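You operate a simulated robot arm through the tools that you are given. There is no shell and no other tool. Be economical: measure what you need, move in short steps, check, and stop when the job is done.

You are at the controls of a simulated two-armed robot. One attempt, no reset.

JOB
Take the grey pad from the top of the blue bench and put it in the hd scrap. Pick up the short orange pin with one hand, pass it to the other hand and put it on the teal bench. Any order will do.

It is judged by the outcome, as a careful person would: the job done as asked, and still so three seconds after it is handed in. It fails if anything else is knocked over, pushed out of place, dropped, spilled or broken.

ROBOT AND FRAMES
Two 7-joint arms with two-finger parallel grippers on one trunk, on a base that drives. Base frame: it is fixed to the floor where the robot stands at the start and does not move with it; the origin is under the middle of the robot, x ahead of it, y to its left, z up; the surface under the hand at the start is at about z = 0.85. Readings come in m, rad, newtons and seconds.
The left shoulder is at the start at [0.07, 0.188, 1.115], the right one opposite. With the tool pointing down near the work surface each hand reaches from about 0.34 to 0.8 m from the robot's upright axis, wherever it stands, measured 20 degrees to its own side. Places, roughly: grey pad (7x5x4 cm) [0.5, -0.1, 0.9]; scrap (20x17 cm) [-1.02, -2.06, 0.86]; short orange pin (4x4x10 cm) [-1, 0.5, 0.9]; teal bench [-1.1, 3, 0.8]. Payload 3.91 kg a hand.
The TCP of each hand is the grasp point between the finger pads, 0.03 m short of the fingertips. In the tool frame z runs along the fingers and y along their closing line. Largest opening 0.11 m; finger width 0.02, thickness 0.01; the body of the gripper, 0.048 by 0.112 m, starts 0.055 m behind the TCP.
Orientation is told as [roll, pitch, yaw] about the base's x, y, z axes, in that order, counted from this pose: with the fingers straight down and closing along the base's y, the tool's x points along the base's -x, its y along +y and its z along -z.

CONTROLS
- The arms move only by the tool servo_tool. It takes "left_steps", "right_steps" or both (then of equal length, played together; a hand with none holds still); each is one flat list of numbers, 6 for each row, row after row: the shift along the tool's x, y, z in m, then the turn, a rotation vector about the tool's x, y, z in rad. In form: [dx, dy, dz, wx, wy, wz, dx, dy, dz, wx, wy, wz, ...]. A call has 1 to 12 rows; each row shifts and turns the commanded pose from where the row before left it, along the tool's axes as they then stand. "left_grip" and "right_grip" are, for a hand that has rows, the finger opening in m, from 0 to 0.11, set as the call begins (left out, the last holds). Rows are played at 5 a second. More than 0.05 m and 0.15 rad between two rows, or a gripper value outside its range, and nothing of the call is played. A pose out of reach is approached as far as the arm can. The call stops where the force on the tool passes 40 N (or 10 N more than at its start, if that is more) or the arm is blocked; 0.2 s more then pass. The fingers move at their own pace (about 0.072 m/s each) and stop on an object; they squeeze with about 42 N. The grip force told is the motor's: it shows also when the fingers shut on nothing. Time passes only in rows, and 0.2 s behind the last, so rows that do not move let the fingers close. It gives the time, the measured TCP pose, the force on the tool (base axes), the opening and the grip force at its end, in the units of the frame above (readings bear some noise), with the torque about the TCP (base axes, N m) and any sound that the robot's microphone picked up.
- Cameras (640 x 400 px; columns grow to the right, rows downward): "scene" is now at [0.069, 0.0672, 1.3133]; the picture's right is [0.97, -0.24, -0.00], its down [-0.20, -0.81, -0.55] and it looks along [0.13, 0.53, -0.84] (base axes); focal length 214 px, centre (320, 200). "left" rides on the left gripper at [0.072, -0.017, -0.103] in its tool frame; the picture's right is [0.23, 0.97, 0.00], its down [-0.76, 0.18, -0.62] and it looks along [-0.61, 0.14, 0.78] (tool axes); focal length 222 px, centre (320, 200). "right" rides on the right gripper at [0.072, 0.017, -0.103] in its tool frame; the picture's right is [-0.23, 0.97, 0.00], its down [-0.76, -0.18, -0.62] and it looks along [-0.61, -0.14, 0.78] (tool axes); focal length 222 px, centre (320, 200). There is no depth. A picture from a camera that has moved, and an enlarged one, comes with that camera's place and axes in the base frame and with its lens.
- snapshot(camera): a new picture of that camera. It takes no simulated time.
- raise_lower(by): slides the trunk up (or, below 0, down) by that many m; the arms and the scene camera ride with it, the base frame stays. It gives what a move gives, with no picture.
- roll_base(legs): drives the robot by 1 to 6 legs, each [ahead, turn to the left] in m and rad, along the robot's own axes; the way and the turn of a leg run together, so that a leg with both is an arc; at most 1.5 m and 3.142 rad a leg. The arms and the cameras ride along, it lands a little off, and it stops where it bumps. It gives what a move gives.
- turn_head(pan, tilt): turns the head with the scene camera to pan (to the left, within 1.501 rad either way) and tilt (down, from -0.506 to 1.204), counted from straight ahead of the robot. It gives what a move gives.
- inspect(camera, box): a new picture of the part [left, top, right, bottom] of that camera's present view, enlarged. It takes no simulated time.
- sign_off(): hands the job in; it is judged then, once.

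Work in short steps. Places have to be worked out from the pictures, the camera data and where the tool is seen: move nearer, look again, correct. Check each grasp and each placing, and mend what went wrong. You have 165 turns and 130 pictures in all, those below and enlarged ones among them. Open the grippers and draw the arms clear of the work before you hand the job in, unless the task says otherwise; then end with one line.

The tools are called after "Call:" as name(argument=value, ...) on one line, values as JSON. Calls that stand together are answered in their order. servo_tool: Moves the arms, as the interface text tells. Its arguments: {"type":"object","properties":{"left_steps":{"type":"array"},"left_grip":{"type":"number"},"right_steps":{"type":"array"},"right_grip":{"type":"number"}},"required":[]} The other tools are called the same way: raise_lower (by) slides the trunk up or down; roll_base (legs) drives the base; turn_head (pan, tilt) turns the head that bears the scene camera; snapshot (camera) takes a picture; inspect (camera, box) takes an enlarged picture of a part of a camera's view; sign_off () hands the job in.

At the start:

```text
time: 0.0
left_position: [0.3894, 0.4556, 1.0761]
left_orientation: [0.0, 0.001, -0.002]
left_force: [-0.3, -0.1, -0.1]
left_torque: [-0.03, 0.0, 0.01]
left_grip_width: 0.1101
left_grasp_force: 0.0
right_position: [0.4575, 0.0129, 1.1486]
right_orientation: [0.0, 0.0, -0.001]
right_force: [0.3, -0.7, 0.4]
right_torque: [0.03, -0.02, 0.01]
right_grip_width: 0.1098
right_grasp_force: 0.1
trunk travel left (down, up): [-0.625, 0.315]
robot x, y, heading: [-0.0034, 0.0022, 0.002]
head pan, tilt: [1.33, 0.991]
```

scene: 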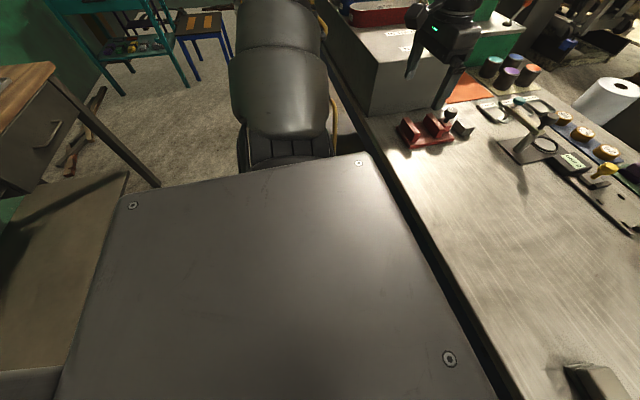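
right: 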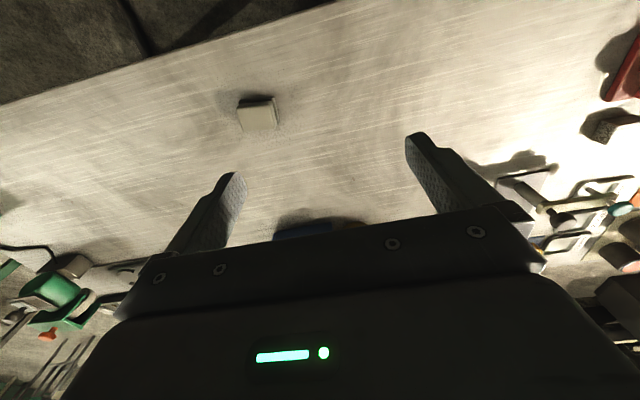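
left: 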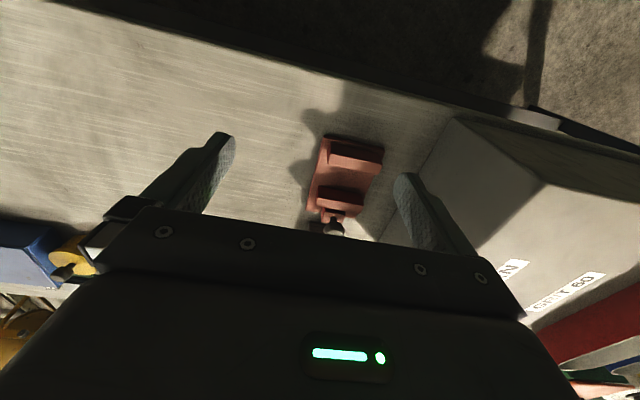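

I start by looking ahead at the blue bench with the head camera.

Call:
turn_head(pan=0, tilt=0.9)

Call:
snapshot(camera="scene")

Call:
inspect(camera="right", box=[160, 50, 360, 175])

```text
time: 1.5
left_position: [0.3888, 0.4557, 1.0777]
left_orientation: [0.001, 0.0, 0.0]
left_force: [-0.2, 0.1, 0.1]
left_torque: [0.0, 0.02, -0.01]
left_grip_width: 0.1101
left_grasp_force: 0.1
right_position: [0.456, 0.0122, 1.1497]
right_orientation: [0.0, -0.001, 0.001]
right_force: [0.9, 1.0, -0.1]
right_torque: [0.03, -0.04, -0.01]
right_grip_width: 0.11
right_grasp_force: 0.1
trunk travel left (down, up): [-0.625, 0.315]
robot x, y, heading: [-0.002, 0.0023, -0.0]
head pan, tilt: [0.0, 0.901]
```

```text
126 pictures are left
camera scene: at [0.1278, -0.0009, 1.32], right [0.0, -1.0, 0.0], down [-0.78, 0.0, -0.62], along [0.62, 0.0, -0.78], focal length 214 px, centre (320, 200)
```

scene: 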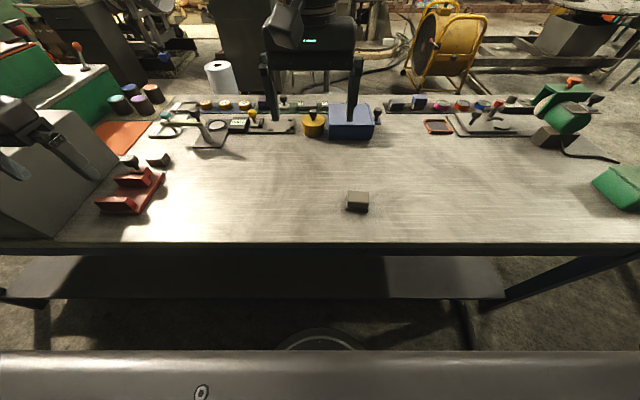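

```text
3.20 times, centred on (260, 112) of right
camera zoom: at [0.3845, 0.0305, 1.2525], right [0.23, 0.97, 0.0], down [0.76, -0.18, 0.62], along [0.61, -0.14, -0.78], focal length 711 px, centre (512, 480)
```

zoom: 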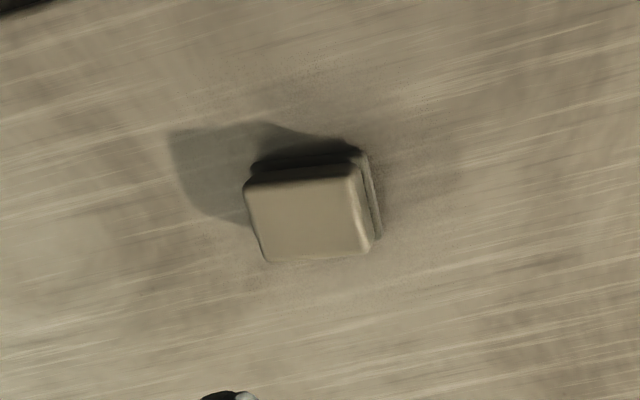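

The pad's top centre works out at about [0.482, -0.098], with its long side nearly along y (yaw about -0.14). I bring the right hand above it and look again.

Call:
servo_tool(right_steps=[-0.0065, -0.0275, 0.0375, 0, 0, 0, -0.0065, -0.0275, 0.0375, 0, 0, 0, -0.0065, -0.0275, 0.0375, 0, 0, 0, -0.0065, -0.0275, 0.0375, 0, 0, 0, 0, 0, 0, 0, 0, 0.14, 0, 0, 0, 0, 0, 0], right_grip=0.11)

Call:
snapshot(camera="right")

```text
time: 2.9
left_position: [0.3899, 0.4556, 1.0771]
left_orientation: [0.001, -0.001, 0.0]
left_force: [0.9, 0.5, 0.4]
left_torque: [-0.04, 0.0, 0.0]
left_grip_width: 0.1103
left_grasp_force: 0.1
right_position: [0.4833, -0.0958, 0.9982]
right_orientation: [-0.002, -0.001, -0.14]
right_force: [-1.4, 0.4, -0.2]
right_torque: [-0.01, 0.03, -0.01]
right_grip_width: 0.1102
right_grasp_force: 0.1
trunk travel left (down, up): [-0.625, 0.315]
robot x, y, heading: [0.0038, -0.0026, 0.001]
head pan, tilt: [0.0, 0.901]
```

```text
124 pictures are left
camera right: at [0.4144, -0.069, 1.1016], right [0.36, 0.93, 0.0], down [0.73, -0.28, 0.62], along [0.58, -0.23, -0.78], focal length 222 px, centre (320, 200)
```

right: 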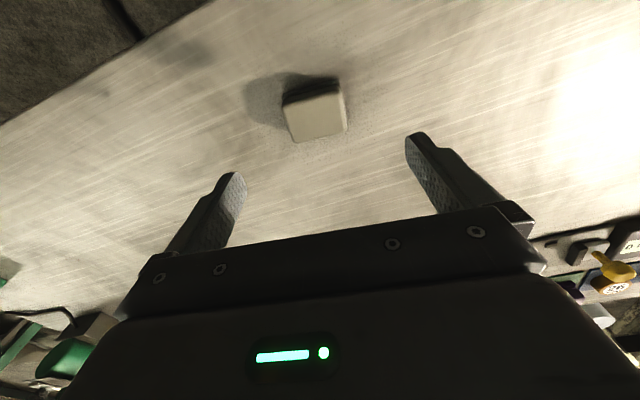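

The pad is centred between the fingers, within a few mm. I go down to about z 0.89.

Call:
servo_tool(right_steps=[0.001, -0.001, 0.03, 0, 0, 0, 0.001, 0, 0.03, 0, 0, 0, 0.001, 0, 0.03, 0, 0, 0, 0, 0, 0.02, 0, 0, 0, 0, 0, 0, 0, 0, 0])

Call:
snapshot(camera="right")

```text
time: 4.1
left_position: [0.389, 0.4568, 1.0769]
left_orientation: [0.001, 0.0, 0.0]
left_force: [-0.7, 0.6, -0.8]
left_torque: [-0.02, -0.04, 0.01]
left_grip_width: 0.1102
left_grasp_force: 0.1
right_position: [0.4813, -0.0975, 0.8889]
right_orientation: [-0.001, -0.003, -0.14]
right_force: [0.0, -0.3, -1.2]
right_torque: [-0.02, 0.0, 0.02]
right_grip_width: 0.11
right_grasp_force: 0.0
trunk travel left (down, up): [-0.625, 0.315]
robot x, y, heading: [0.0029, -0.0027, 0.003]
head pan, tilt: [0.0, 0.901]
```

```text
123 pictures are left
camera right: at [0.4112, -0.0711, 0.9931], right [0.36, 0.93, 0.0], down [0.73, -0.28, 0.62], along [0.58, -0.22, -0.78], focal length 222 px, centre (320, 200)
```

right: 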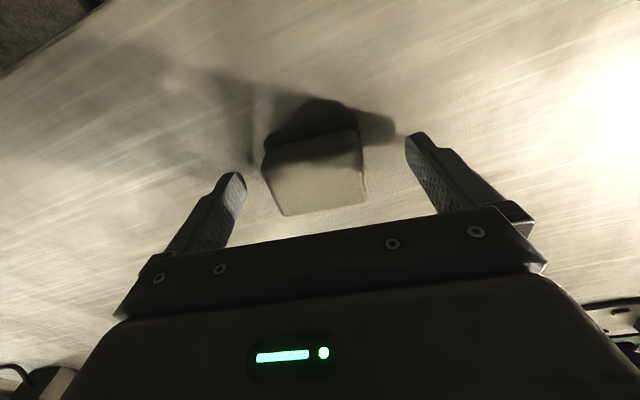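

The pad sits about 6 mm nearer to the robot than the TCP. I correct that, go a touch lower and close.

Call:
servo_tool(right_steps=[0.006, 0, 0.003, 0, 0, 0, 0, 0, 0, 0, 0, 0])

Call:
servo_tool(right_steps=[0, 0, 0, 0, 0, 0, 0, 0, 0, 0, 0, 0, 0, 0, 0, 0, 0, 0, 0, 0, 0, 0, 0, 0], right_grip=0.03)

Call:
snapshot(camera="right")

```text
time: 4.7
left_position: [0.3898, 0.4559, 1.0771]
left_orientation: [0.001, 0.0, -0.001]
left_force: [0.0, 0.9, -1.1]
left_torque: [-0.04, 0.02, 0.01]
left_grip_width: 0.1099
left_grasp_force: 0.1
right_position: [0.4743, -0.0978, 0.8858]
right_orientation: [0.0, 0.0, -0.138]
right_force: [0.0, -0.4, 0.2]
right_torque: [0.01, 0.01, 0.0]
right_grip_width: 0.1102
right_grasp_force: 0.0
trunk travel left (down, up): [-0.625, 0.315]
robot x, y, heading: [-0.0032, -0.0027, 0.003]
head pan, tilt: [0.0, 0.901]
```

```text
time: 5.7
left_position: [0.39, 0.4566, 1.0768]
left_orientation: [0.001, 0.001, 0.001]
left_force: [-0.4, 0.0, 0.1]
left_torque: [0.03, 0.04, 0.01]
left_grip_width: 0.1101
left_grasp_force: 0.0
right_position: [0.4742, -0.0968, 0.8864]
right_orientation: [0.0, -0.002, -0.14]
right_force: [-0.8, 0.5, 0.7]
right_torque: [0.0, 0.0, -0.01]
right_grip_width: 0.061
right_grasp_force: 42.1
trunk travel left (down, up): [-0.625, 0.315]
robot x, y, heading: [-0.0018, -0.0031, 0.002]
head pan, tilt: [0.0, 0.901]
```

```text
122 pictures are left
camera right: at [0.4053, -0.0701, 0.9896], right [0.36, 0.93, 0.0], down [0.73, -0.28, 0.62], along [0.58, -0.22, -0.78], focal length 222 px, centre (320, 200)
```

right: 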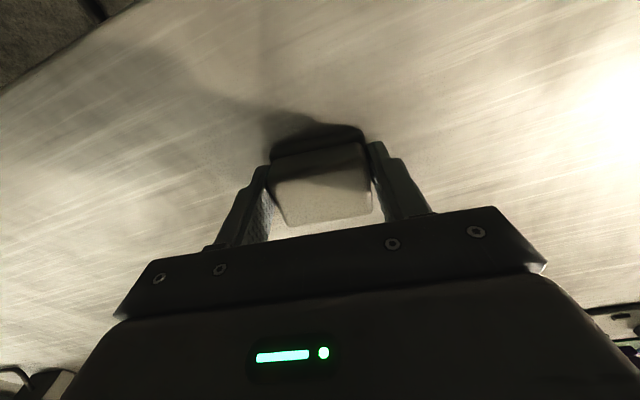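

The pad is gripped at 61 mm opening. I lift it clear and check it holds.

Call:
servo_tool(right_steps=[0, 0, -0.02, 0, 0, 0, 0, 0, -0.04, 0, 0, 0, 0.01, 0, -0.05, 0, 0, 0.03, 0.03, 0, -0.05, 0, 0, -0.03, 0.03, 0, -0.05, 0, 0, -0.07, 0, 0, 0, 0, 0, -0.07])

Call:
snapshot(camera="right")

Call:
turn_head(pan=-1.5, tilt=0.5)

Call:
snapshot(camera="scene")

Call:
turn_head(pan=1.5, tilt=0.4)

Call:
snapshot(camera="scene")

```text
refused: row 3 steps farther than a row can; nothing moved
```

```text
121 pictures are left
camera right: at [0.4053, -0.0701, 0.9896], right [0.36, 0.93, 0.0], down [0.73, -0.28, 0.62], along [0.58, -0.22, -0.78], focal length 222 px, centre (320, 200)
```

right: 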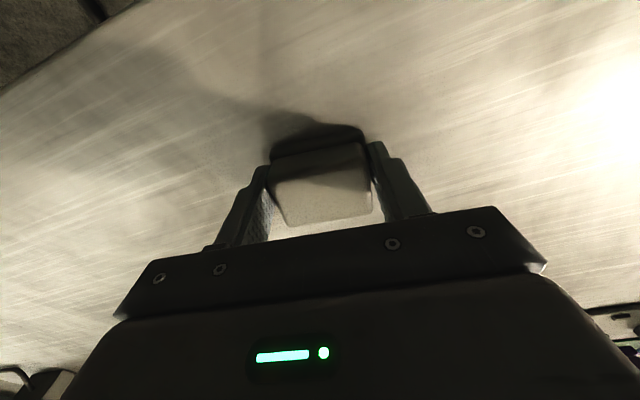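

```text
time: 7.3
left_position: [0.3903, 0.4557, 1.0763]
left_orientation: [0.0, 0.001, 0.001]
left_force: [-0.7, 0.1, 0.8]
left_torque: [0.01, 0.0, 0.02]
left_grip_width: 0.1099
left_grasp_force: 0.1
right_position: [0.475, -0.0978, 0.8858]
right_orientation: [0.001, 0.001, -0.14]
right_force: [-0.8, 0.1, 0.2]
right_torque: [-0.01, 0.01, 0.04]
right_grip_width: 0.061
right_grasp_force: 41.8
trunk travel left (down, up): [-0.625, 0.315]
robot x, y, heading: [0.002, -0.0014, 0.001]
head pan, tilt: [-1.499, 0.499]
```

```text
120 pictures are left
camera scene: at [0.0589, -0.0918, 1.3538], right [-1.0, -0.07, 0.0], down [-0.03, 0.48, -0.88], along [0.06, -0.88, -0.48], focal length 214 px, centre (320, 200)
```

scene: 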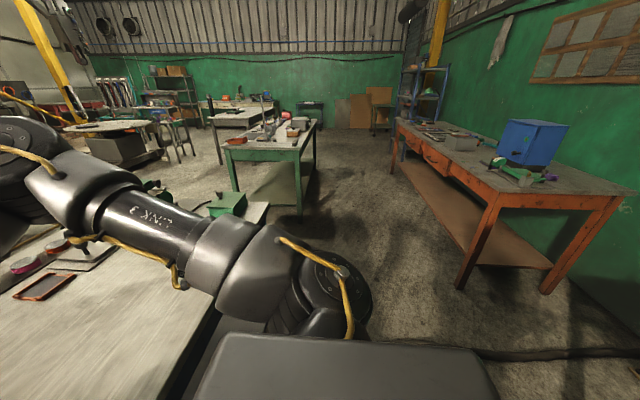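

```text
time: 9.9
left_position: [0.3914, 0.4556, 1.0769]
left_orientation: [-0.001, 0.0, 0.001]
left_force: [0.3, 0.2, -0.2]
left_torque: [-0.01, -0.02, -0.01]
left_grip_width: 0.1102
left_grasp_force: 0.0
right_position: [0.4739, -0.0981, 0.8858]
right_orientation: [0.001, -0.001, -0.141]
right_force: [-0.1, 1.0, 0.0]
right_torque: [-0.02, -0.01, 0.01]
right_grip_width: 0.0609
right_grasp_force: 42.1
trunk travel left (down, up): [-0.625, 0.315]
robot x, y, heading: [0.0007, 0.001, 0.003]
head pan, tilt: [1.499, 0.4]
```

```text
119 pictures are left
camera scene: at [0.059, 0.0913, 1.363], right [1.0, -0.07, 0.0], down [-0.03, -0.39, -0.92], along [0.07, 0.92, -0.39], focal length 214 px, centre (320, 200)
```

scene: 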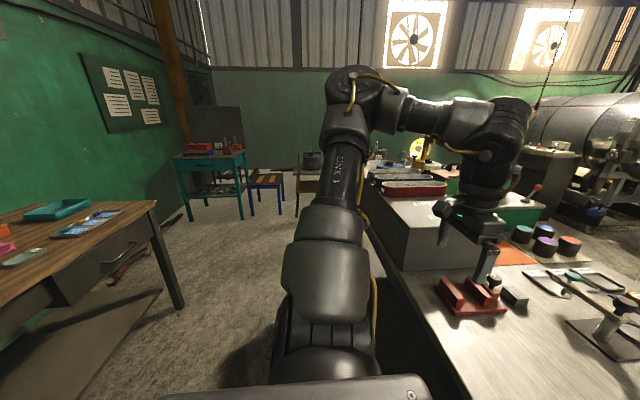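

The lift was refused for step length and nothing moved. I lift again with smaller rows, drawing the hand back a bit.

Call:
servo_tool(right_steps=[0, 0, -0.02, 0, 0, 0, 0, 0, -0.04, 0, 0, 0, 0.01, 0, -0.045, 0, 0, 0, 0.02, 0, -0.045, 0, 0, -0.07, 0.02, 0, -0.045, 0, 0, -0.07, 0.03, 0, -0.03, 0, 0, 0, 0.03, 0, -0.02, 0, 0, 0, 0, 0, 0, 0, 0, 0])

Call:
snapshot(camera="right")

```text
time: 11.7
left_position: [0.3922, 0.4556, 1.0764]
left_orientation: [-0.003, 0.001, -0.001]
left_force: [0.3, 0.1, 0.4]
left_torque: [-0.02, 0.0, 0.04]
left_grip_width: 0.11
left_grasp_force: 0.1
right_position: [0.3659, -0.0931, 1.1297]
right_orientation: [-0.002, -0.001, 0.0]
right_force: [-0.4, 0.5, -0.9]
right_torque: [0.02, 0.01, 0.0]
right_grip_width: 0.0609
right_grasp_force: 41.8
trunk travel left (down, up): [-0.625, 0.315]
robot x, y, heading: [-0.001, -0.0028, 0.001]
head pan, tilt: [1.499, 0.4]
```

```text
118 pictures are left
camera right: at [0.2927, -0.0744, 1.2346], right [0.23, 0.97, 0.0], down [0.76, -0.18, 0.62], along [0.61, -0.14, -0.78], focal length 222 px, centre (320, 200)
```

right: 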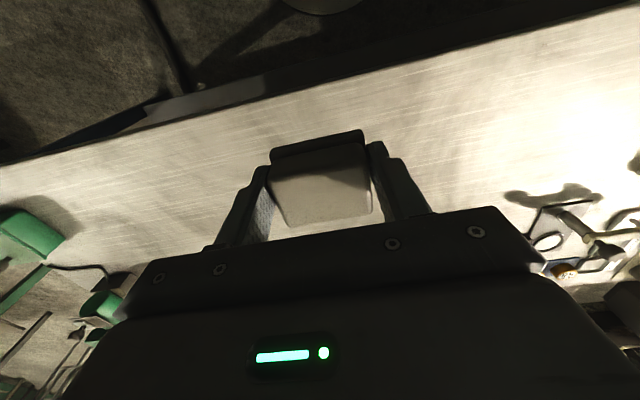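

The pad is held. I look at the floor on the right side and behind for driving room.

Call:
turn_head(pan=-1.5, tilt=1.0)

Call:
snapshot(camera="scene")

```text
time: 14.3
left_position: [0.39, 0.4557, 1.0772]
left_orientation: [0.0, 0.002, 0.001]
left_force: [-0.4, -0.2, 0.1]
left_torque: [-0.03, 0.01, 0.0]
left_grip_width: 0.1099
left_grasp_force: 0.1
right_position: [0.3645, -0.0916, 1.1298]
right_orientation: [0.0, 0.0, -0.001]
right_force: [-0.2, -0.7, -0.9]
right_torque: [0.0, 0.02, 0.0]
right_grip_width: 0.061
right_grasp_force: 42.2
trunk travel left (down, up): [-0.625, 0.315]
robot x, y, heading: [0.0028, -0.0043, 0.002]
head pan, tilt: [-1.499, 1.0]
```

```text
117 pictures are left
camera scene: at [0.0573, -0.0706, 1.3128], right [-1.0, -0.07, 0.0], down [-0.06, 0.84, -0.54], along [0.04, -0.54, -0.84], focal length 214 px, centre (320, 200)
```

scene: 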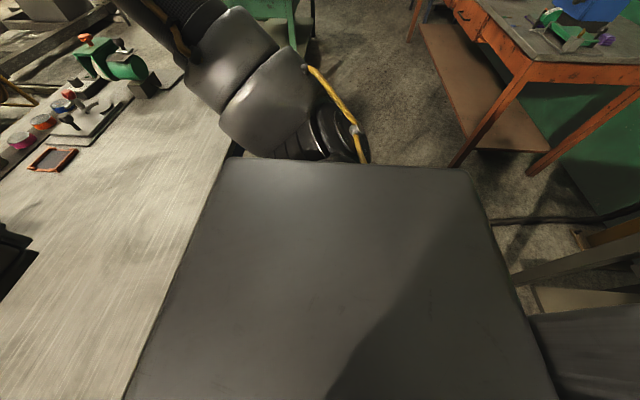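

What fills the view is the trunk top; the base itself looks round, with a radius of about 0.25 m. I back off from the bench by 0.2 m, turn right 90° and look ahead.

Call:
roll_base(legs=[[-0.2, 0], [0, -1.571]])

Call:
turn_head(pan=0, tilt=0.5)

Call:
snapshot(camera="scene")

Call:
turn_head(pan=-1.3, tilt=0.8)

Call:
snapshot(camera="scene")

```text
time: 19.8
left_position: [0.2415, -0.4043, 1.077]
left_orientation: [0.001, 0.001, -1.6]
left_force: [-0.6, 0.5, 0.4]
left_torque: [0.02, 0.0, 0.01]
left_grip_width: 0.1101
left_grasp_force: 0.0
right_position: [-0.3051, -0.361, 1.1307]
right_orientation: [0.0, -0.001, -1.599]
right_force: [-0.8, 0.8, 0.3]
right_torque: [0.01, 0.04, -0.01]
right_grip_width: 0.0609
right_grasp_force: 41.9
trunk travel left (down, up): [-0.625, 0.315]
robot x, y, heading: [-0.1995, 0.0022, -1.601]
head pan, tilt: [-1.499, 1.0]
```

```text
time: 21.4
left_position: [0.2402, -0.4037, 1.0773]
left_orientation: [-0.002, 0.0, -1.601]
left_force: [-0.8, 0.4, 0.2]
left_torque: [0.0, 0.01, -0.01]
left_grip_width: 0.11
left_grasp_force: 0.1
right_position: [-0.3052, -0.3621, 1.1312]
right_orientation: [-0.001, 0.0, -1.601]
right_force: [-0.1, 0.2, -0.5]
right_torque: [-0.02, -0.02, 0.0]
right_grip_width: 0.0609
right_grasp_force: 42.2
trunk travel left (down, up): [-0.625, 0.315]
robot x, y, heading: [-0.2037, -0.0005, -1.599]
head pan, tilt: [0.0, 0.499]
```

```text
116 pictures are left
camera scene: at [-0.2043, -0.1429, 1.3538], right [-1.0, 0.03, 0.0], down [0.01, 0.48, -0.88], along [-0.03, -0.88, -0.48], focal length 214 px, centre (320, 200)
```

scene: 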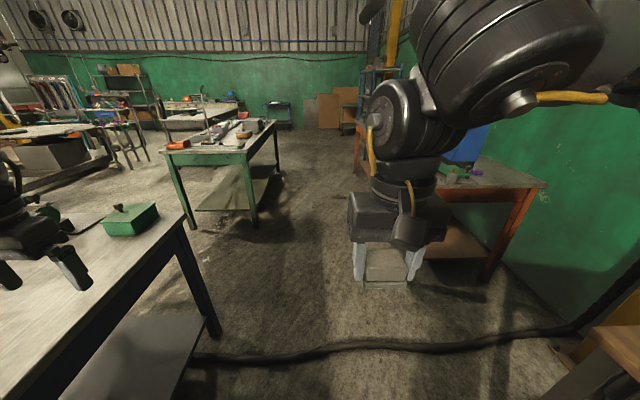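

```text
time: 22.9
left_position: [0.2415, -0.4036, 1.0764]
left_orientation: [-0.001, 0.001, -1.6]
left_force: [1.5, -0.3, -0.5]
left_torque: [0.01, -0.02, 0.01]
left_grip_width: 0.11
left_grasp_force: 0.0
right_position: [-0.3055, -0.3617, 1.1294]
right_orientation: [0.0, 0.0, -1.6]
right_force: [-0.1, 0.1, -1.0]
right_torque: [0.02, -0.03, 0.01]
right_grip_width: 0.0611
right_grasp_force: 41.6
trunk travel left (down, up): [-0.625, 0.315]
robot x, y, heading: [-0.2041, -0.0024, -1.597]
head pan, tilt: [-1.3, 0.799]
```

```text
115 pictures are left
camera scene: at [-0.2798, -0.0712, 1.3279], right [-0.24, 0.97, 0.0], down [0.7, 0.17, -0.7], along [-0.68, -0.17, -0.72], focal length 214 px, centre (320, 200)
```

scene: 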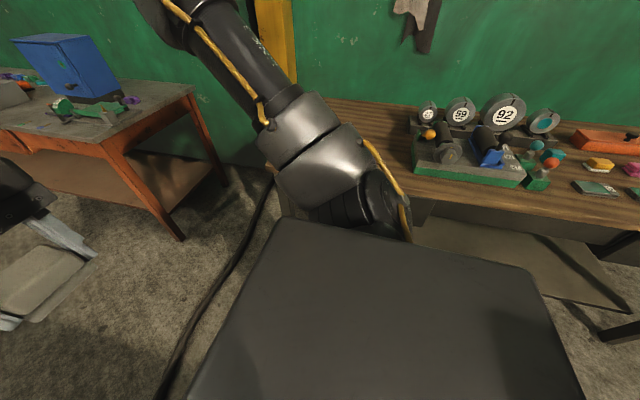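

A hose lies across the floor at about y = -0.8 and there's no way round it. The corridor between the green table and the orange bench looks open. I drive ahead in parts and watch for bumps.

Call:
roll_base(legs=[[0.5, 0]])

Call:
turn_head(pan=-0.5, tilt=0.7)

Call:
snapshot(camera="scene")

```text
time: 25.8
left_position: [0.2256, -0.9029, 1.0771]
left_orientation: [0.001, -0.001, -1.606]
left_force: [-0.4, 0.4, 0.2]
left_torque: [-0.01, 0.03, 0.0]
left_grip_width: 0.1099
left_grasp_force: 0.0
right_position: [-0.3227, -0.8603, 1.1318]
right_orientation: [0.0, 0.001, -1.604]
right_force: [0.3, 0.2, 0.0]
right_torque: [0.01, 0.0, 0.0]
right_grip_width: 0.0612
right_grasp_force: 42.5
trunk travel left (down, up): [-0.625, 0.315]
robot x, y, heading: [-0.2177, -0.4993, -1.605]
head pan, tilt: [-1.3, 0.799]
```

```text
time: 26.9
left_position: [0.2245, -0.9034, 1.0763]
left_orientation: [0.0, 0.001, -1.603]
left_force: [0.1, 0.4, 0.3]
left_torque: [0.04, -0.02, 0.03]
left_grip_width: 0.11
left_grasp_force: 0.0
right_position: [-0.3222, -0.8595, 1.1315]
right_orientation: [0.001, -0.001, -1.604]
right_force: [-0.3, -0.3, -0.4]
right_torque: [-0.01, 0.03, 0.03]
right_grip_width: 0.0609
right_grasp_force: 41.9
trunk travel left (down, up): [-0.625, 0.315]
robot x, y, heading: [-0.2148, -0.5004, -1.603]
head pan, tilt: [-0.499, 0.7]
```

```text
114 pictures are left
camera scene: at [-0.2607, -0.6232, 1.3361], right [-0.86, 0.51, 0.0], down [0.33, 0.55, -0.76], along [-0.39, -0.66, -0.64], focal length 214 px, centre (320, 200)
```

scene: 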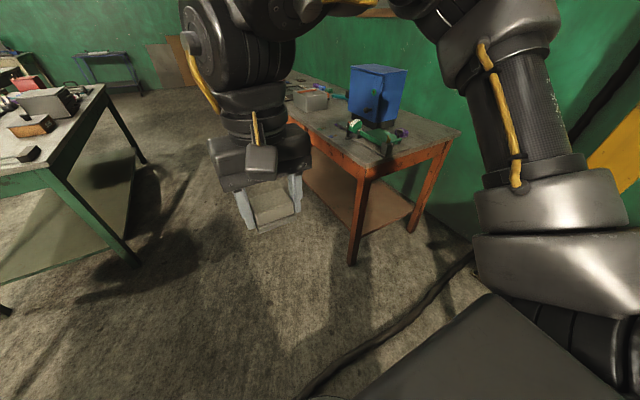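

No bump so far. The tub on the orange bench at about [-1.03, -2.1] should be the scrap. I keep on down the corridor.

Call:
roll_base(legs=[[0.6, 0], [0.55, 0]])

Call:
turn_head(pan=-0.9, tilt=0.7)

Call:
snapshot(camera="scene")

```text
time: 33.1
left_position: [0.1832, -2.0474, 1.0777]
left_orientation: [-0.001, 0.0, -1.605]
left_force: [0.6, 0.5, 0.7]
left_torque: [-0.04, -0.02, -0.02]
left_grip_width: 0.1101
left_grasp_force: 0.0
right_position: [-0.3643, -2.0029, 1.1302]
right_orientation: [0.0, 0.0, -1.606]
right_force: [0.2, 0.5, -0.8]
right_torque: [0.02, -0.03, 0.01]
right_grip_width: 0.0607
right_grasp_force: 42.4
trunk travel left (down, up): [-0.625, 0.315]
robot x, y, heading: [-0.2578, -1.6437, -1.599]
head pan, tilt: [-0.499, 0.7]
```

```text
time: 33.9
left_position: [0.1826, -2.0476, 1.077]
left_orientation: [0.001, -0.001, -1.604]
left_force: [0.2, 0.0, 0.1]
left_torque: [-0.02, -0.02, -0.02]
left_grip_width: 0.1101
left_grasp_force: 0.0
right_position: [-0.3636, -2.0037, 1.1314]
right_orientation: [0.0, 0.001, -1.606]
right_force: [-0.1, -0.6, 0.2]
right_torque: [-0.02, -0.01, -0.02]
right_grip_width: 0.0608
right_grasp_force: 42.3
trunk travel left (down, up): [-0.625, 0.315]
robot x, y, heading: [-0.2625, -1.6418, -1.605]
head pan, tilt: [-0.901, 0.7]
```

```text
113 pictures are left
camera scene: at [-0.3264, -1.7441, 1.3362], right [-0.59, 0.8, 0.0], down [0.52, 0.38, -0.77], along [-0.62, -0.45, -0.64], focal length 214 px, centre (320, 200)
```

scene: 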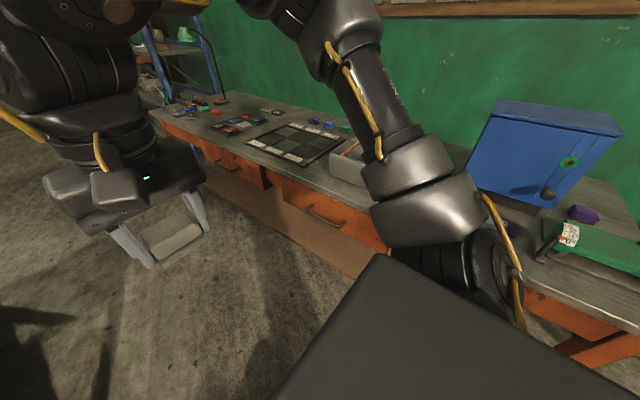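

The tub is just behind the right forearm. I go on 0.55 m and turn right to face the orange bench.

Call:
roll_base(legs=[[0.55, 0], [0, -1.537]])

Call:
turn_head(pan=0, tilt=0.7)

Call:
snapshot(camera="scene")

Call:
snapshot(camera="right")

```text
time: 40.8
left_position: [-0.6525, -2.665, 1.0778]
left_orientation: [0.0, -0.001, -3.109]
left_force: [0.4, -0.2, 0.9]
left_torque: [-0.01, -0.02, -0.01]
left_grip_width: 0.11
left_grasp_force: 0.0
right_position: [-0.6444, -2.1169, 1.13]
right_orientation: [0.001, -0.001, -3.109]
right_force: [0.5, 0.1, -1.0]
right_torque: [-0.01, 0.0, 0.02]
right_grip_width: 0.061
right_grasp_force: 42.2
trunk travel left (down, up): [-0.625, 0.315]
robot x, y, heading: [-0.2801, -2.1939, -3.11]
head pan, tilt: [-0.901, 0.7]
```

```text
time: 42.0
left_position: [-0.653, -2.6637, 1.0772]
left_orientation: [-0.001, 0.0, -3.109]
left_force: [-0.5, -0.2, 0.2]
left_torque: [-0.02, 0.0, 0.01]
left_grip_width: 0.11
left_grasp_force: 0.1
right_position: [-0.6439, -2.1164, 1.1307]
right_orientation: [0.001, 0.001, -3.108]
right_force: [0.5, -0.4, -0.8]
right_torque: [-0.01, 0.0, -0.05]
right_grip_width: 0.061
right_grasp_force: 42.1
trunk travel left (down, up): [-0.625, 0.315]
robot x, y, heading: [-0.2776, -2.1945, -3.111]
head pan, tilt: [0.0, 0.7]
```

```text
112 pictures are left
camera scene: at [-0.4105, -2.2018, 1.3361], right [-0.03, 1.0, 0.0], down [0.64, 0.02, -0.76], along [-0.76, -0.02, -0.64], focal length 214 px, centre (320, 200)
```

scene: 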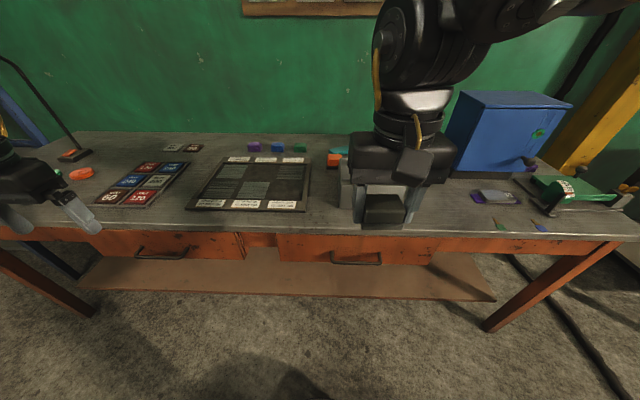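

```text
111 pictures are left
camera right: at [-0.5712, -2.13, 1.2347], right [-0.19, -0.98, 0.0], down [-0.77, 0.15, 0.62], along [-0.61, 0.12, -0.78], focal length 222 px, centre (320, 200)
```

right: 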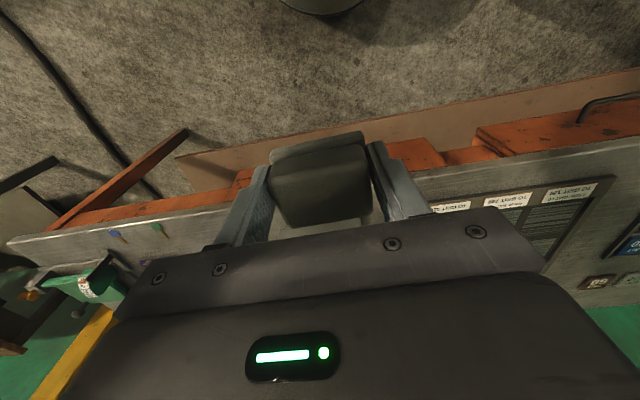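

The hand hides the tub. I move it to the right (clear of the blue box, which is further back) and look.

Call:
servo_tool(right_steps=[0, -0.045, 0, 0, 0, 0, 0, -0.045, 0, 0, 0, 0, 0, -0.045, 0, 0, 0, 0, 0, -0.045, 0, 0, 0, 0, 0, -0.04, 0, 0, 0, 0])

Call:
snapshot(camera="scene")

```text
time: 43.2
left_position: [-0.6515, -2.6638, 1.0786]
left_orientation: [0.002, 0.0, -3.109]
left_force: [-0.3, -0.1, 0.0]
left_torque: [-0.02, 0.02, 0.0]
left_grip_width: 0.1099
left_grasp_force: 0.0
right_position: [-0.6036, -1.9345, 1.1021]
right_orientation: [0.002, -0.003, -3.108]
right_force: [0.2, 0.1, -0.5]
right_torque: [-0.01, -0.02, 0.02]
right_grip_width: 0.061
right_grasp_force: 41.5
right hand out of reach, approached as far as the arm can: row 3, 4, 5
trunk travel left (down, up): [-0.625, 0.315]
robot x, y, heading: [-0.2793, -2.1952, -3.103]
head pan, tilt: [0.0, 0.7]
```

```text
110 pictures are left
camera scene: at [-0.4096, -2.2005, 1.3363], right [-0.03, 1.0, 0.0], down [0.64, 0.02, -0.77], along [-0.76, -0.03, -0.64], focal length 214 px, centre (320, 200)
```

scene: 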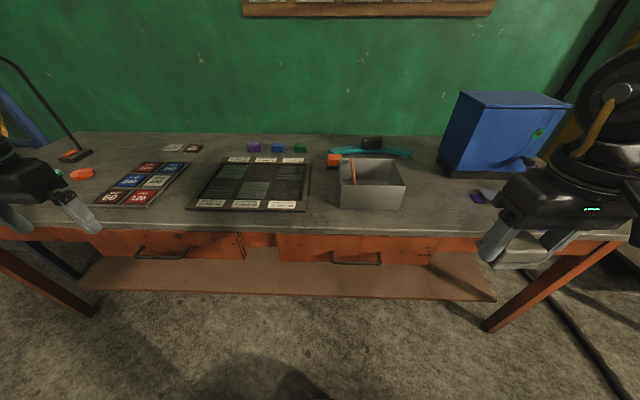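

The tub is open with a stick leaning in it. I take a closer look.

Call:
inspect(camera="scene", box=[310, 120, 438, 220])

Call:
inspect(camera="scene", box=[180, 140, 320, 227])

```text
4.00 times, centred on (374, 170) of scene
camera zoom: at [-0.4096, -2.2005, 1.3363], right [-0.03, 1.0, 0.0], down [0.64, 0.02, -0.77], along [-0.76, -0.03, -0.64], focal length 858 px, centre (104, 320)
```

zoom: 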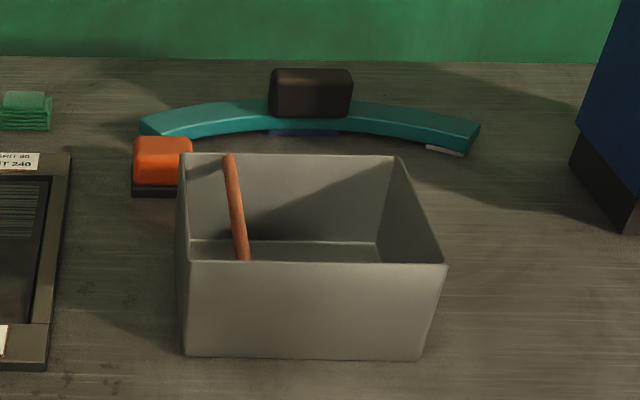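

```text
4.57 times, centred on (250, 184) of scene
camera zoom: at [-0.4096, -2.2005, 1.3363], right [-0.03, 1.0, 0.0], down [0.64, 0.02, -0.77], along [-0.76, -0.03, -0.64], focal length 980 px, centre (640, 275)
```

zoom: 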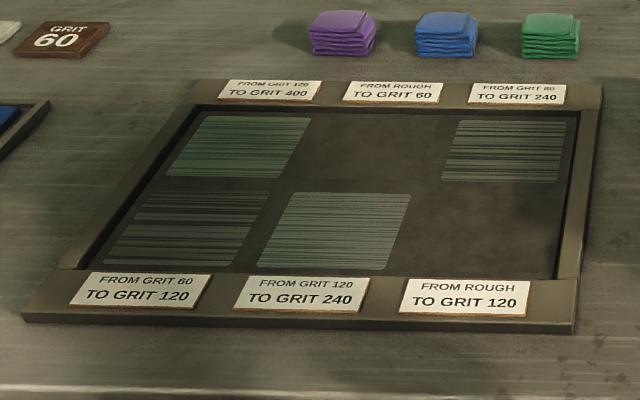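

The tub rim is at z≈0.95, spanning x -0.94 to -1.11 and y -2.155 to -1.957, with the stick near y≈-2.1. I bring the hand to the tub's y and roll forward 0.15 m.

Call:
servo_tool(right_steps=[0.0, 0.045, -0.02, 0, 0, 0, 0, 0.04, -0.02, 0, 0, 0, 0, 0, 0, 0, 0, 0])

Call:
roll_base(legs=[[0.15, 0]])

Call:
snapshot(camera="right")

```text
time: 44.0
left_position: [-0.6513, -2.6613, 1.078]
left_orientation: [0.001, -0.001, -3.108]
left_force: [0.3, 0.1, 0.2]
left_torque: [-0.04, -0.01, 0.02]
left_grip_width: 0.11
left_grasp_force: 0.0
right_position: [-0.6042, -2.0182, 1.1419]
right_orientation: [0.0, 0.0, -3.109]
right_force: [-0.7, 0.3, 0.3]
right_torque: [-0.03, -0.02, 0.0]
right_grip_width: 0.0608
right_grasp_force: 41.8
trunk travel left (down, up): [-0.625, 0.315]
robot x, y, heading: [-0.2798, -2.1965, -3.11]
head pan, tilt: [0.0, 0.7]
```

```text
time: 45.4
left_position: [-0.802, -2.6693, 1.0783]
left_orientation: [0.0, 0.002, -3.111]
left_force: [0.4, -0.6, -0.7]
left_torque: [-0.02, 0.01, 0.02]
left_grip_width: 0.11
left_grasp_force: 0.1
right_position: [-0.7512, -2.0245, 1.1428]
right_orientation: [0.001, 0.0, -3.11]
right_force: [0.5, -0.2, -0.2]
right_torque: [0.01, -0.02, -0.01]
right_grip_width: 0.0612
right_grasp_force: 42.2
trunk travel left (down, up): [-0.625, 0.315]
robot x, y, heading: [-0.4293, -2.2023, -3.105]
head pan, tilt: [0.0, 0.7]
```

```text
107 pictures are left
camera right: at [-0.6777, -2.0389, 1.2466], right [-0.2, -0.98, 0.0], down [-0.77, 0.15, 0.62], along [-0.61, 0.12, -0.78], focal length 222 px, centre (320, 200)
```

right: 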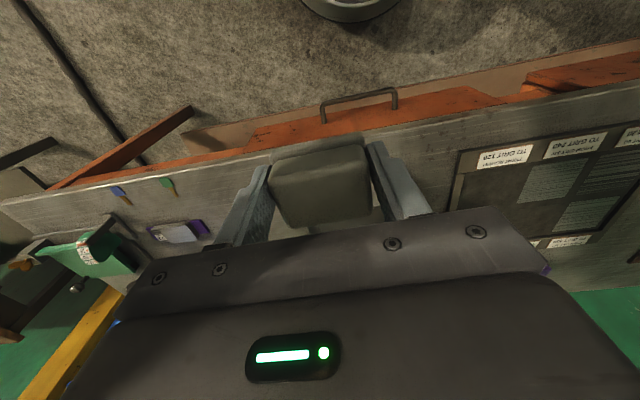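

Now I carry the pad forward over the tub at z 1.14.

Call:
servo_tool(right_steps=[-0.0457, 0, 0, 0, 0, 0, -0.0457, 0, 0, 0, 0, 0, -0.0457, 0, 0, 0, 0, 0, -0.0457, 0, 0, 0, 0, 0, -0.0457, 0, 0, 0, 0, 0, -0.0457, 0, 0, 0, 0, 0, 0, 0, 0, 0, 0, 0])

Call:
snapshot(camera="right")

Call:
snapshot(camera="scene")

```text
time: 47.0
left_position: [-0.8015, -2.6688, 1.0767]
left_orientation: [0.001, 0.001, -3.109]
left_force: [0.5, 0.3, 0.1]
left_torque: [0.02, 0.01, -0.03]
left_grip_width: 0.1101
left_grasp_force: 0.1
right_position: [-0.7975, -2.031, 1.1347]
right_orientation: [-0.002, 0.001, -3.111]
right_force: [-0.3, 0.1, -0.6]
right_torque: [-0.01, -0.03, 0.01]
right_grip_width: 0.0612
right_grasp_force: 41.8
right hand out of reach, approached as far as the arm can: row 1, 2, 3, 4, 5, 6
trunk travel left (down, up): [-0.625, 0.315]
robot x, y, heading: [-0.4287, -2.2035, -3.111]
head pan, tilt: [0.0, 0.7]
```

```text
106 pictures are left
camera right: at [-0.7249, -2.0462, 1.2391], right [-0.2, -0.98, 0.0], down [-0.77, 0.15, 0.62], along [-0.61, 0.12, -0.78], focal length 222 px, centre (320, 200)
```

right: 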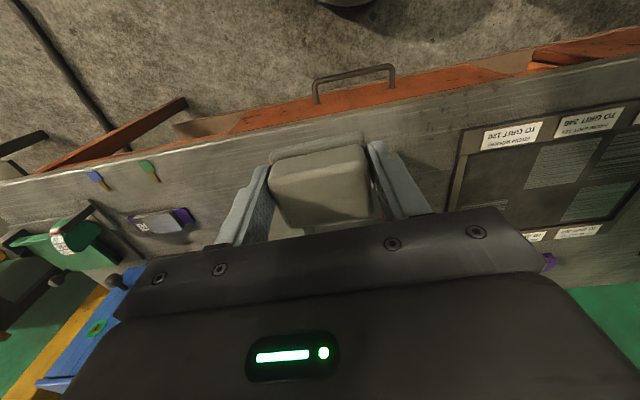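

```text
105 pictures are left
camera scene: at [-0.5596, -2.2066, 1.3361], right [-0.03, 1.0, 0.0], down [0.64, 0.02, -0.76], along [-0.76, -0.02, -0.64], focal length 214 px, centre (320, 200)
```

scene: 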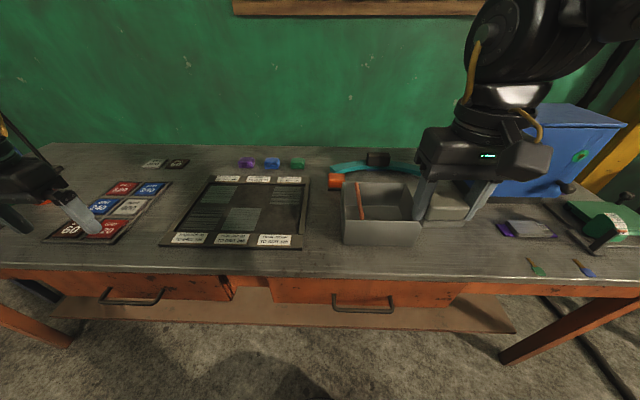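

That height is beyond the arm's easy reach. I raise the trunk 0.15 m, then lower and extend the hand.

Call:
raise_lower(by=0.15)

Call:
servo_tool(right_steps=[0, 0, 0.045, 0, 0, 0, 0, 0, 0.045, 0, 0, 0, 0, 0, 0.045, 0, 0, 0, -0.045, 0, 0.01, 0, 0, 0, -0.045, 0, 0, 0, 0, 0, -0.045, 0, 0, 0, 0, 0, 0, 0, 0, 0, 0, 0])

```text
time: 48.7
left_position: [-0.8014, -2.6686, 1.227]
left_orientation: [0.002, -0.001, -3.109]
left_force: [-0.3, -0.3, 0.0]
left_torque: [0.0, 0.0, 0.04]
left_grip_width: 0.11
left_grasp_force: 0.0
right_position: [-0.7989, -2.0331, 1.284]
right_orientation: [0.002, 0.0, -3.111]
right_force: [0.3, 0.6, -1.2]
right_torque: [0.03, 0.01, 0.01]
right_grip_width: 0.0609
right_grasp_force: 42.1
trunk travel left (down, up): [-0.775, 0.165]
robot x, y, heading: [-0.4273, -2.203, -3.11]
head pan, tilt: [0.0, 0.7]
```

```text
time: 50.3
left_position: [-0.8042, -2.6684, 1.2274]
left_orientation: [0.001, 0.0, -3.111]
left_force: [0.2, -1.0, -0.5]
left_torque: [0.02, -0.01, -0.02]
left_grip_width: 0.1101
left_grasp_force: 0.0
right_position: [-0.8593, -2.0378, 1.1366]
right_orientation: [0.0, 0.0, -3.112]
right_force: [-0.3, 0.3, -0.4]
right_torque: [-0.02, -0.04, 0.02]
right_grip_width: 0.0607
right_grasp_force: 41.7
right hand out of reach, approached as far as the arm can: row 5, 6
trunk travel left (down, up): [-0.775, 0.165]
robot x, y, heading: [-0.426, -2.1995, -3.109]
head pan, tilt: [0.0, 0.7]
```

Still blocked short of the stated reach. I look at the arm's posture.

Call:
turn_head(pan=-0.3, tilt=0.4)

Call:
snapshot(camera="scene")

```text
time: 51.1
left_position: [-0.8014, -2.6686, 1.2267]
left_orientation: [0.002, 0.0, -3.111]
left_force: [0.0, 0.2, -0.2]
left_torque: [0.02, -0.03, 0.01]
left_grip_width: 0.11
left_grasp_force: 0.0
right_position: [-0.8583, -2.0379, 1.1374]
right_orientation: [-0.001, -0.005, -3.111]
right_force: [0.2, 0.5, -0.9]
right_torque: [0.02, 0.02, 0.01]
right_grip_width: 0.0609
right_grasp_force: 41.6
trunk travel left (down, up): [-0.775, 0.165]
robot x, y, heading: [-0.4303, -2.198, -3.109]
head pan, tilt: [-0.3, 0.4]
```

```text
104 pictures are left
camera scene: at [-0.5638, -2.1796, 1.5129], right [0.27, 0.96, 0.0], down [0.38, -0.1, -0.92], along [-0.89, 0.24, -0.39], focal length 214 px, centre (320, 200)
```

scene: 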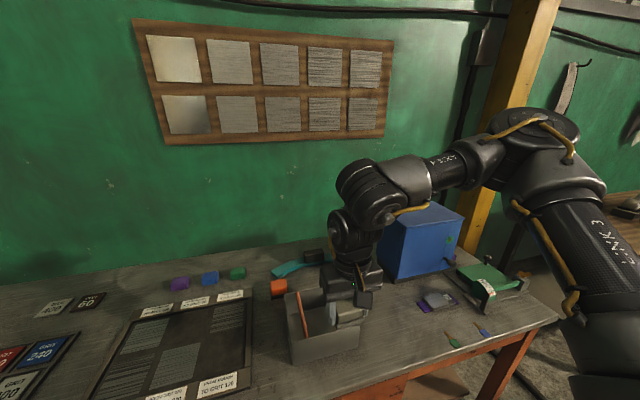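

The elbow is high and out. I try another path: first toward the robot's centre line, then forward.

Call:
servo_tool(right_steps=[0.03, 0.03, 0, 0, 0, 0, 0, 0.045, 0, 0, 0, 0, 0, 0.045, 0, 0, 0, 0, -0.045, 0, 0, 0, 0, 0, -0.045, 0, 0, 0, 0, 0, -0.045, 0, 0, 0, 0, 0, -0.045, 0, 0, 0, 0, 0, 0, 0, 0, 0, 0, 0])

```text
time: 52.9
left_position: [-0.8026, -2.668, 1.2293]
left_orientation: [-0.002, 0.001, -3.11]
left_force: [0.3, 0.3, 0.8]
left_torque: [0.01, -0.02, -0.01]
left_grip_width: 0.1103
left_grasp_force: 0.0
right_position: [-0.9893, -2.1674, 1.1345]
right_orientation: [-0.001, -0.001, -3.112]
right_force: [0.7, -0.6, -1.6]
right_torque: [0.01, 0.03, -0.02]
right_grip_width: 0.0608
right_grasp_force: 41.9
right hand out of reach, approached as far as the arm can: row 5
trunk travel left (down, up): [-0.775, 0.165]
robot x, y, heading: [-0.4275, -2.2002, -3.104]
head pan, tilt: [-0.3, 0.4]
```

That worked: the hand is now 0.56 m ahead. I go on forward and then back over to the tub's centre.

Call:
servo_tool(right_steps=[-0.04, 0, 0, 0, 0, 0, 0, -0.035, 0, 0, 0, 0, 0, -0.035, 0, 0, 0, 0, 0, -0.035, 0, 0, 0, 0, 0, -0.032, 0, 0, 0, 0, 0, 0, 0, 0, 0, 0])

Call:
snapshot(camera="right")

Call:
turn_head(pan=-0.2, tilt=0.8)

Call:
snapshot(camera="scene")

```text
time: 54.3
left_position: [-0.8016, -2.6687, 1.2272]
left_orientation: [0.0, 0.001, -3.112]
left_force: [-0.3, 0.5, 0.0]
left_torque: [0.01, -0.03, -0.03]
left_grip_width: 0.11
left_grasp_force: 0.0
right_position: [-0.9479, -2.0953, 1.1288]
right_orientation: [0.0, -0.001, -3.112]
right_force: [-0.5, -0.4, -1.0]
right_torque: [-0.01, -0.02, 0.0]
right_grip_width: 0.0611
right_grasp_force: 41.5
right hand out of reach, approached as far as the arm can: row 1, 2, 3, 4, 5
trunk travel left (down, up): [-0.775, 0.165]
robot x, y, heading: [-0.426, -2.1998, -3.109]
head pan, tilt: [-0.3, 0.4]
```

```text
103 pictures are left
camera right: at [-0.874, -2.1104, 1.2337], right [-0.2, -0.98, 0.0], down [-0.77, 0.16, 0.62], along [-0.61, 0.12, -0.78], focal length 222 px, centre (320, 200)
```

right: 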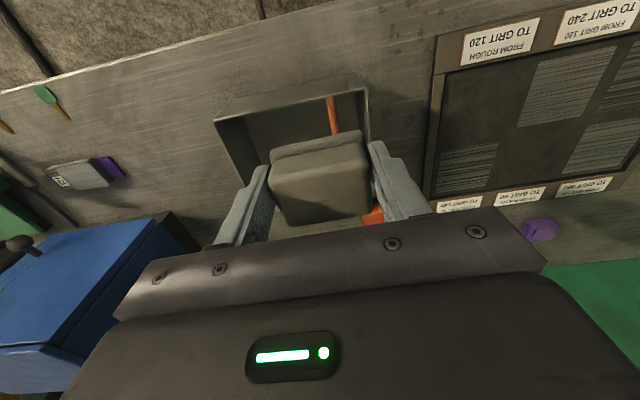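

```text
time: 55.2
left_position: [-0.801, -2.6692, 1.2272]
left_orientation: [0.0, 0.0, -3.111]
left_force: [-0.4, -0.3, -0.9]
left_torque: [0.02, 0.02, -0.01]
left_grip_width: 0.1099
left_grasp_force: 0.1
right_position: [-0.9479, -2.0965, 1.1307]
right_orientation: [0.002, -0.002, -3.112]
right_force: [0.1, -0.6, -0.7]
right_torque: [-0.01, 0.0, 0.01]
right_grip_width: 0.0609
right_grasp_force: 42.1
trunk travel left (down, up): [-0.775, 0.165]
robot x, y, heading: [-0.4302, -2.2043, -3.104]
head pan, tilt: [-0.201, 0.799]
```

```text
102 pictures are left
camera scene: at [-0.5544, -2.1903, 1.4779], right [0.17, 0.99, 0.0], down [0.71, -0.12, -0.7], along [-0.69, 0.12, -0.72], focal length 214 px, centre (320, 200)
```

scene: 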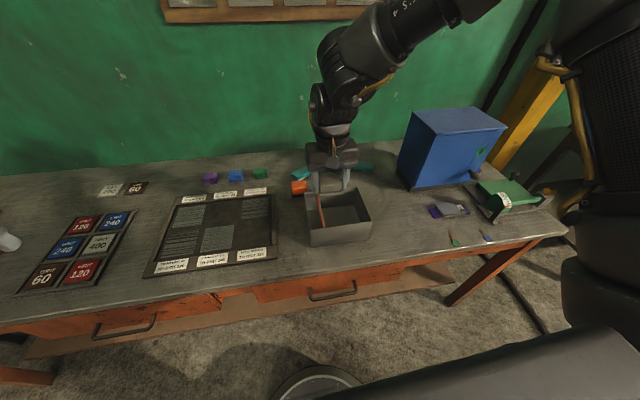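

The hand is right over the tub's near part but stops short again. I test whether yawing the tool outward frees the reach.

Call:
servo_tool(right_steps=[0, 0, 0, 0, 0, 0.12, 0, 0, 0, 0, 0, 0.12, -0.02, -0.02, 0, 0, 0, 0, -0.02, -0.02, 0, 0, 0, 0, -0.02, -0.02, 0, 0, 0, 0, 0, 0, 0, 0, 0, 0])

```text
time: 56.6
left_position: [-0.8004, -2.6684, 1.2267]
left_orientation: [0.0, 0.0, -3.109]
left_force: [-0.4, -0.8, -1.3]
left_torque: [0.0, 0.0, 0.0]
left_grip_width: 0.11
left_grasp_force: 0.0
right_position: [-0.9854, -2.0331, 1.1264]
right_orientation: [0.001, -0.001, 2.93]
right_force: [0.5, 0.1, -0.9]
right_torque: [0.0, 0.02, 0.02]
right_grip_width: 0.0611
right_grasp_force: 42.1
right hand out of reach, approached as far as the arm can: row 5
trunk travel left (down, up): [-0.775, 0.165]
robot x, y, heading: [-0.4248, -2.1954, -3.109]
head pan, tilt: [-0.201, 0.799]
```

Yawing outward works. I add a bit more yaw and move forward the last 3 cm.

Call:
servo_tool(right_steps=[0, 0, 0, 0, 0, 0.12, -0.015, 0.005, 0, 0, 0, 0, -0.017, 0.005, 0, 0, 0, 0, 0, 0, 0, 0, 0, 0])

Call:
snapshot(camera="right")

```text
time: 57.6
left_position: [-0.8012, -2.667, 1.2269]
left_orientation: [0.0, 0.001, -3.11]
left_force: [0.4, -0.7, 0.4]
left_torque: [-0.01, 0.04, 0.0]
left_grip_width: 0.11
left_grasp_force: 0.0
right_position: [-1.0201, -2.0327, 1.1272]
right_orientation: [-0.001, 0.0, 2.811]
right_force: [-0.6, -0.1, -0.3]
right_torque: [0.0, -0.01, -0.01]
right_grip_width: 0.0609
right_grasp_force: 41.1
trunk travel left (down, up): [-0.775, 0.165]
robot x, y, heading: [-0.4239, -2.2003, -3.113]
head pan, tilt: [-0.201, 0.799]
```

```text
101 pictures are left
camera right: at [-0.9565, -2.0706, 1.232], right [-0.53, -0.85, 0.0], down [-0.66, 0.41, 0.62], along [-0.53, 0.33, -0.78], focal length 222 px, centre (320, 200)
```

right: 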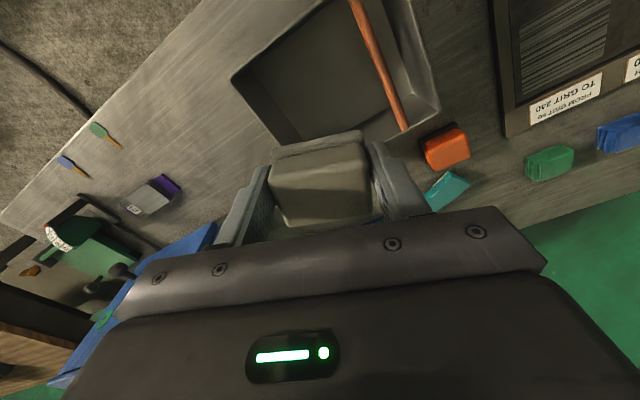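

Position is good: [-1.02, -2.033], clear of the stick at y≈-2.11. I lower the pad into the tub.

Call:
servo_tool(right_steps=[0, 0, 0.04, 0, 0, 0, 0, 0, 0.04, 0, 0, 0, 0, 0, 0.04, 0, 0, 0, 0, 0, 0.04, 0, 0, 0, 0, 0, 0.03, 0, 0, 0, 0, 0, 0, 0, 0, 0])

Call:
snapshot(camera="right")

Call:
snapshot(camera="scene")

```text
time: 59.0
left_position: [-0.8015, -2.6677, 1.2269]
left_orientation: [0.0, 0.0, -3.11]
left_force: [0.1, 0.4, -0.1]
left_torque: [0.01, 0.03, 0.0]
left_grip_width: 0.11
left_grasp_force: 0.1
right_position: [-1.0178, -2.0316, 0.9386]
right_orientation: [0.001, -0.001, 2.813]
right_force: [0.5, -0.9, -1.1]
right_torque: [-0.05, -0.01, -0.02]
right_grip_width: 0.0608
right_grasp_force: 42.0
trunk travel left (down, up): [-0.775, 0.165]
robot x, y, heading: [-0.4263, -2.2014, -3.111]
head pan, tilt: [-0.201, 0.799]
```

```text
100 pictures are left
camera right: at [-0.9538, -2.0707, 1.0418], right [-0.53, -0.85, 0.0], down [-0.66, 0.41, 0.62], along [-0.53, 0.33, -0.78], focal length 222 px, centre (320, 200)
```

right: 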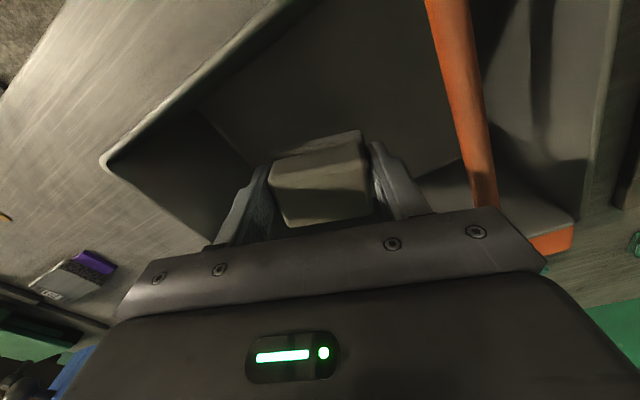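

```text
99 pictures are left
camera scene: at [-0.5538, -2.1903, 1.4779], right [0.17, 0.99, 0.0], down [0.71, -0.12, -0.7], along [-0.69, 0.12, -0.72], focal length 214 px, centre (320, 200)
```

scene: 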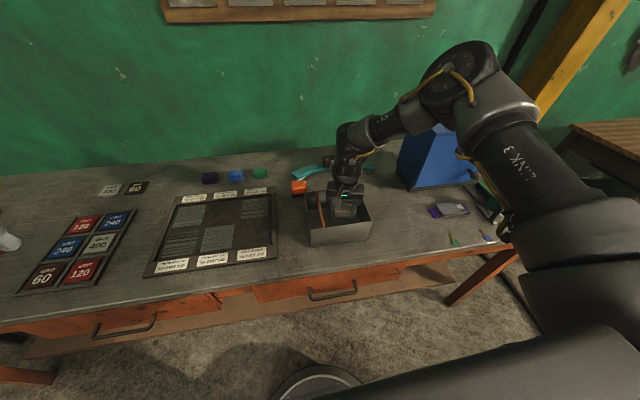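

The hand is well inside the tub. I lower slowly until contact, at about z 0.90.

Call:
servo_tool(right_steps=[0, 0, 0.012, 0, 0, 0, 0, 0, 0.012, 0, 0, 0, 0, 0, 0.008, 0, 0, 0, 0, 0, 0, 0, 0, 0])

```text
time: 60.0
left_position: [-0.8039, -2.6687, 1.2264]
left_orientation: [0.0, 0.0, -3.111]
left_force: [0.5, -0.1, -0.3]
left_torque: [0.02, -0.01, -0.01]
left_grip_width: 0.1099
left_grasp_force: 0.1
right_position: [-1.0182, -2.0323, 0.9054]
right_orientation: [0.002, -0.001, 2.812]
right_force: [-0.9, 0.1, -0.8]
right_torque: [-0.02, -0.01, 0.0]
right_grip_width: 0.0609
right_grasp_force: 42.7
trunk travel left (down, up): [-0.775, 0.165]
robot x, y, heading: [-0.4228, -2.2009, -3.111]
head pan, tilt: [-0.201, 0.799]
```

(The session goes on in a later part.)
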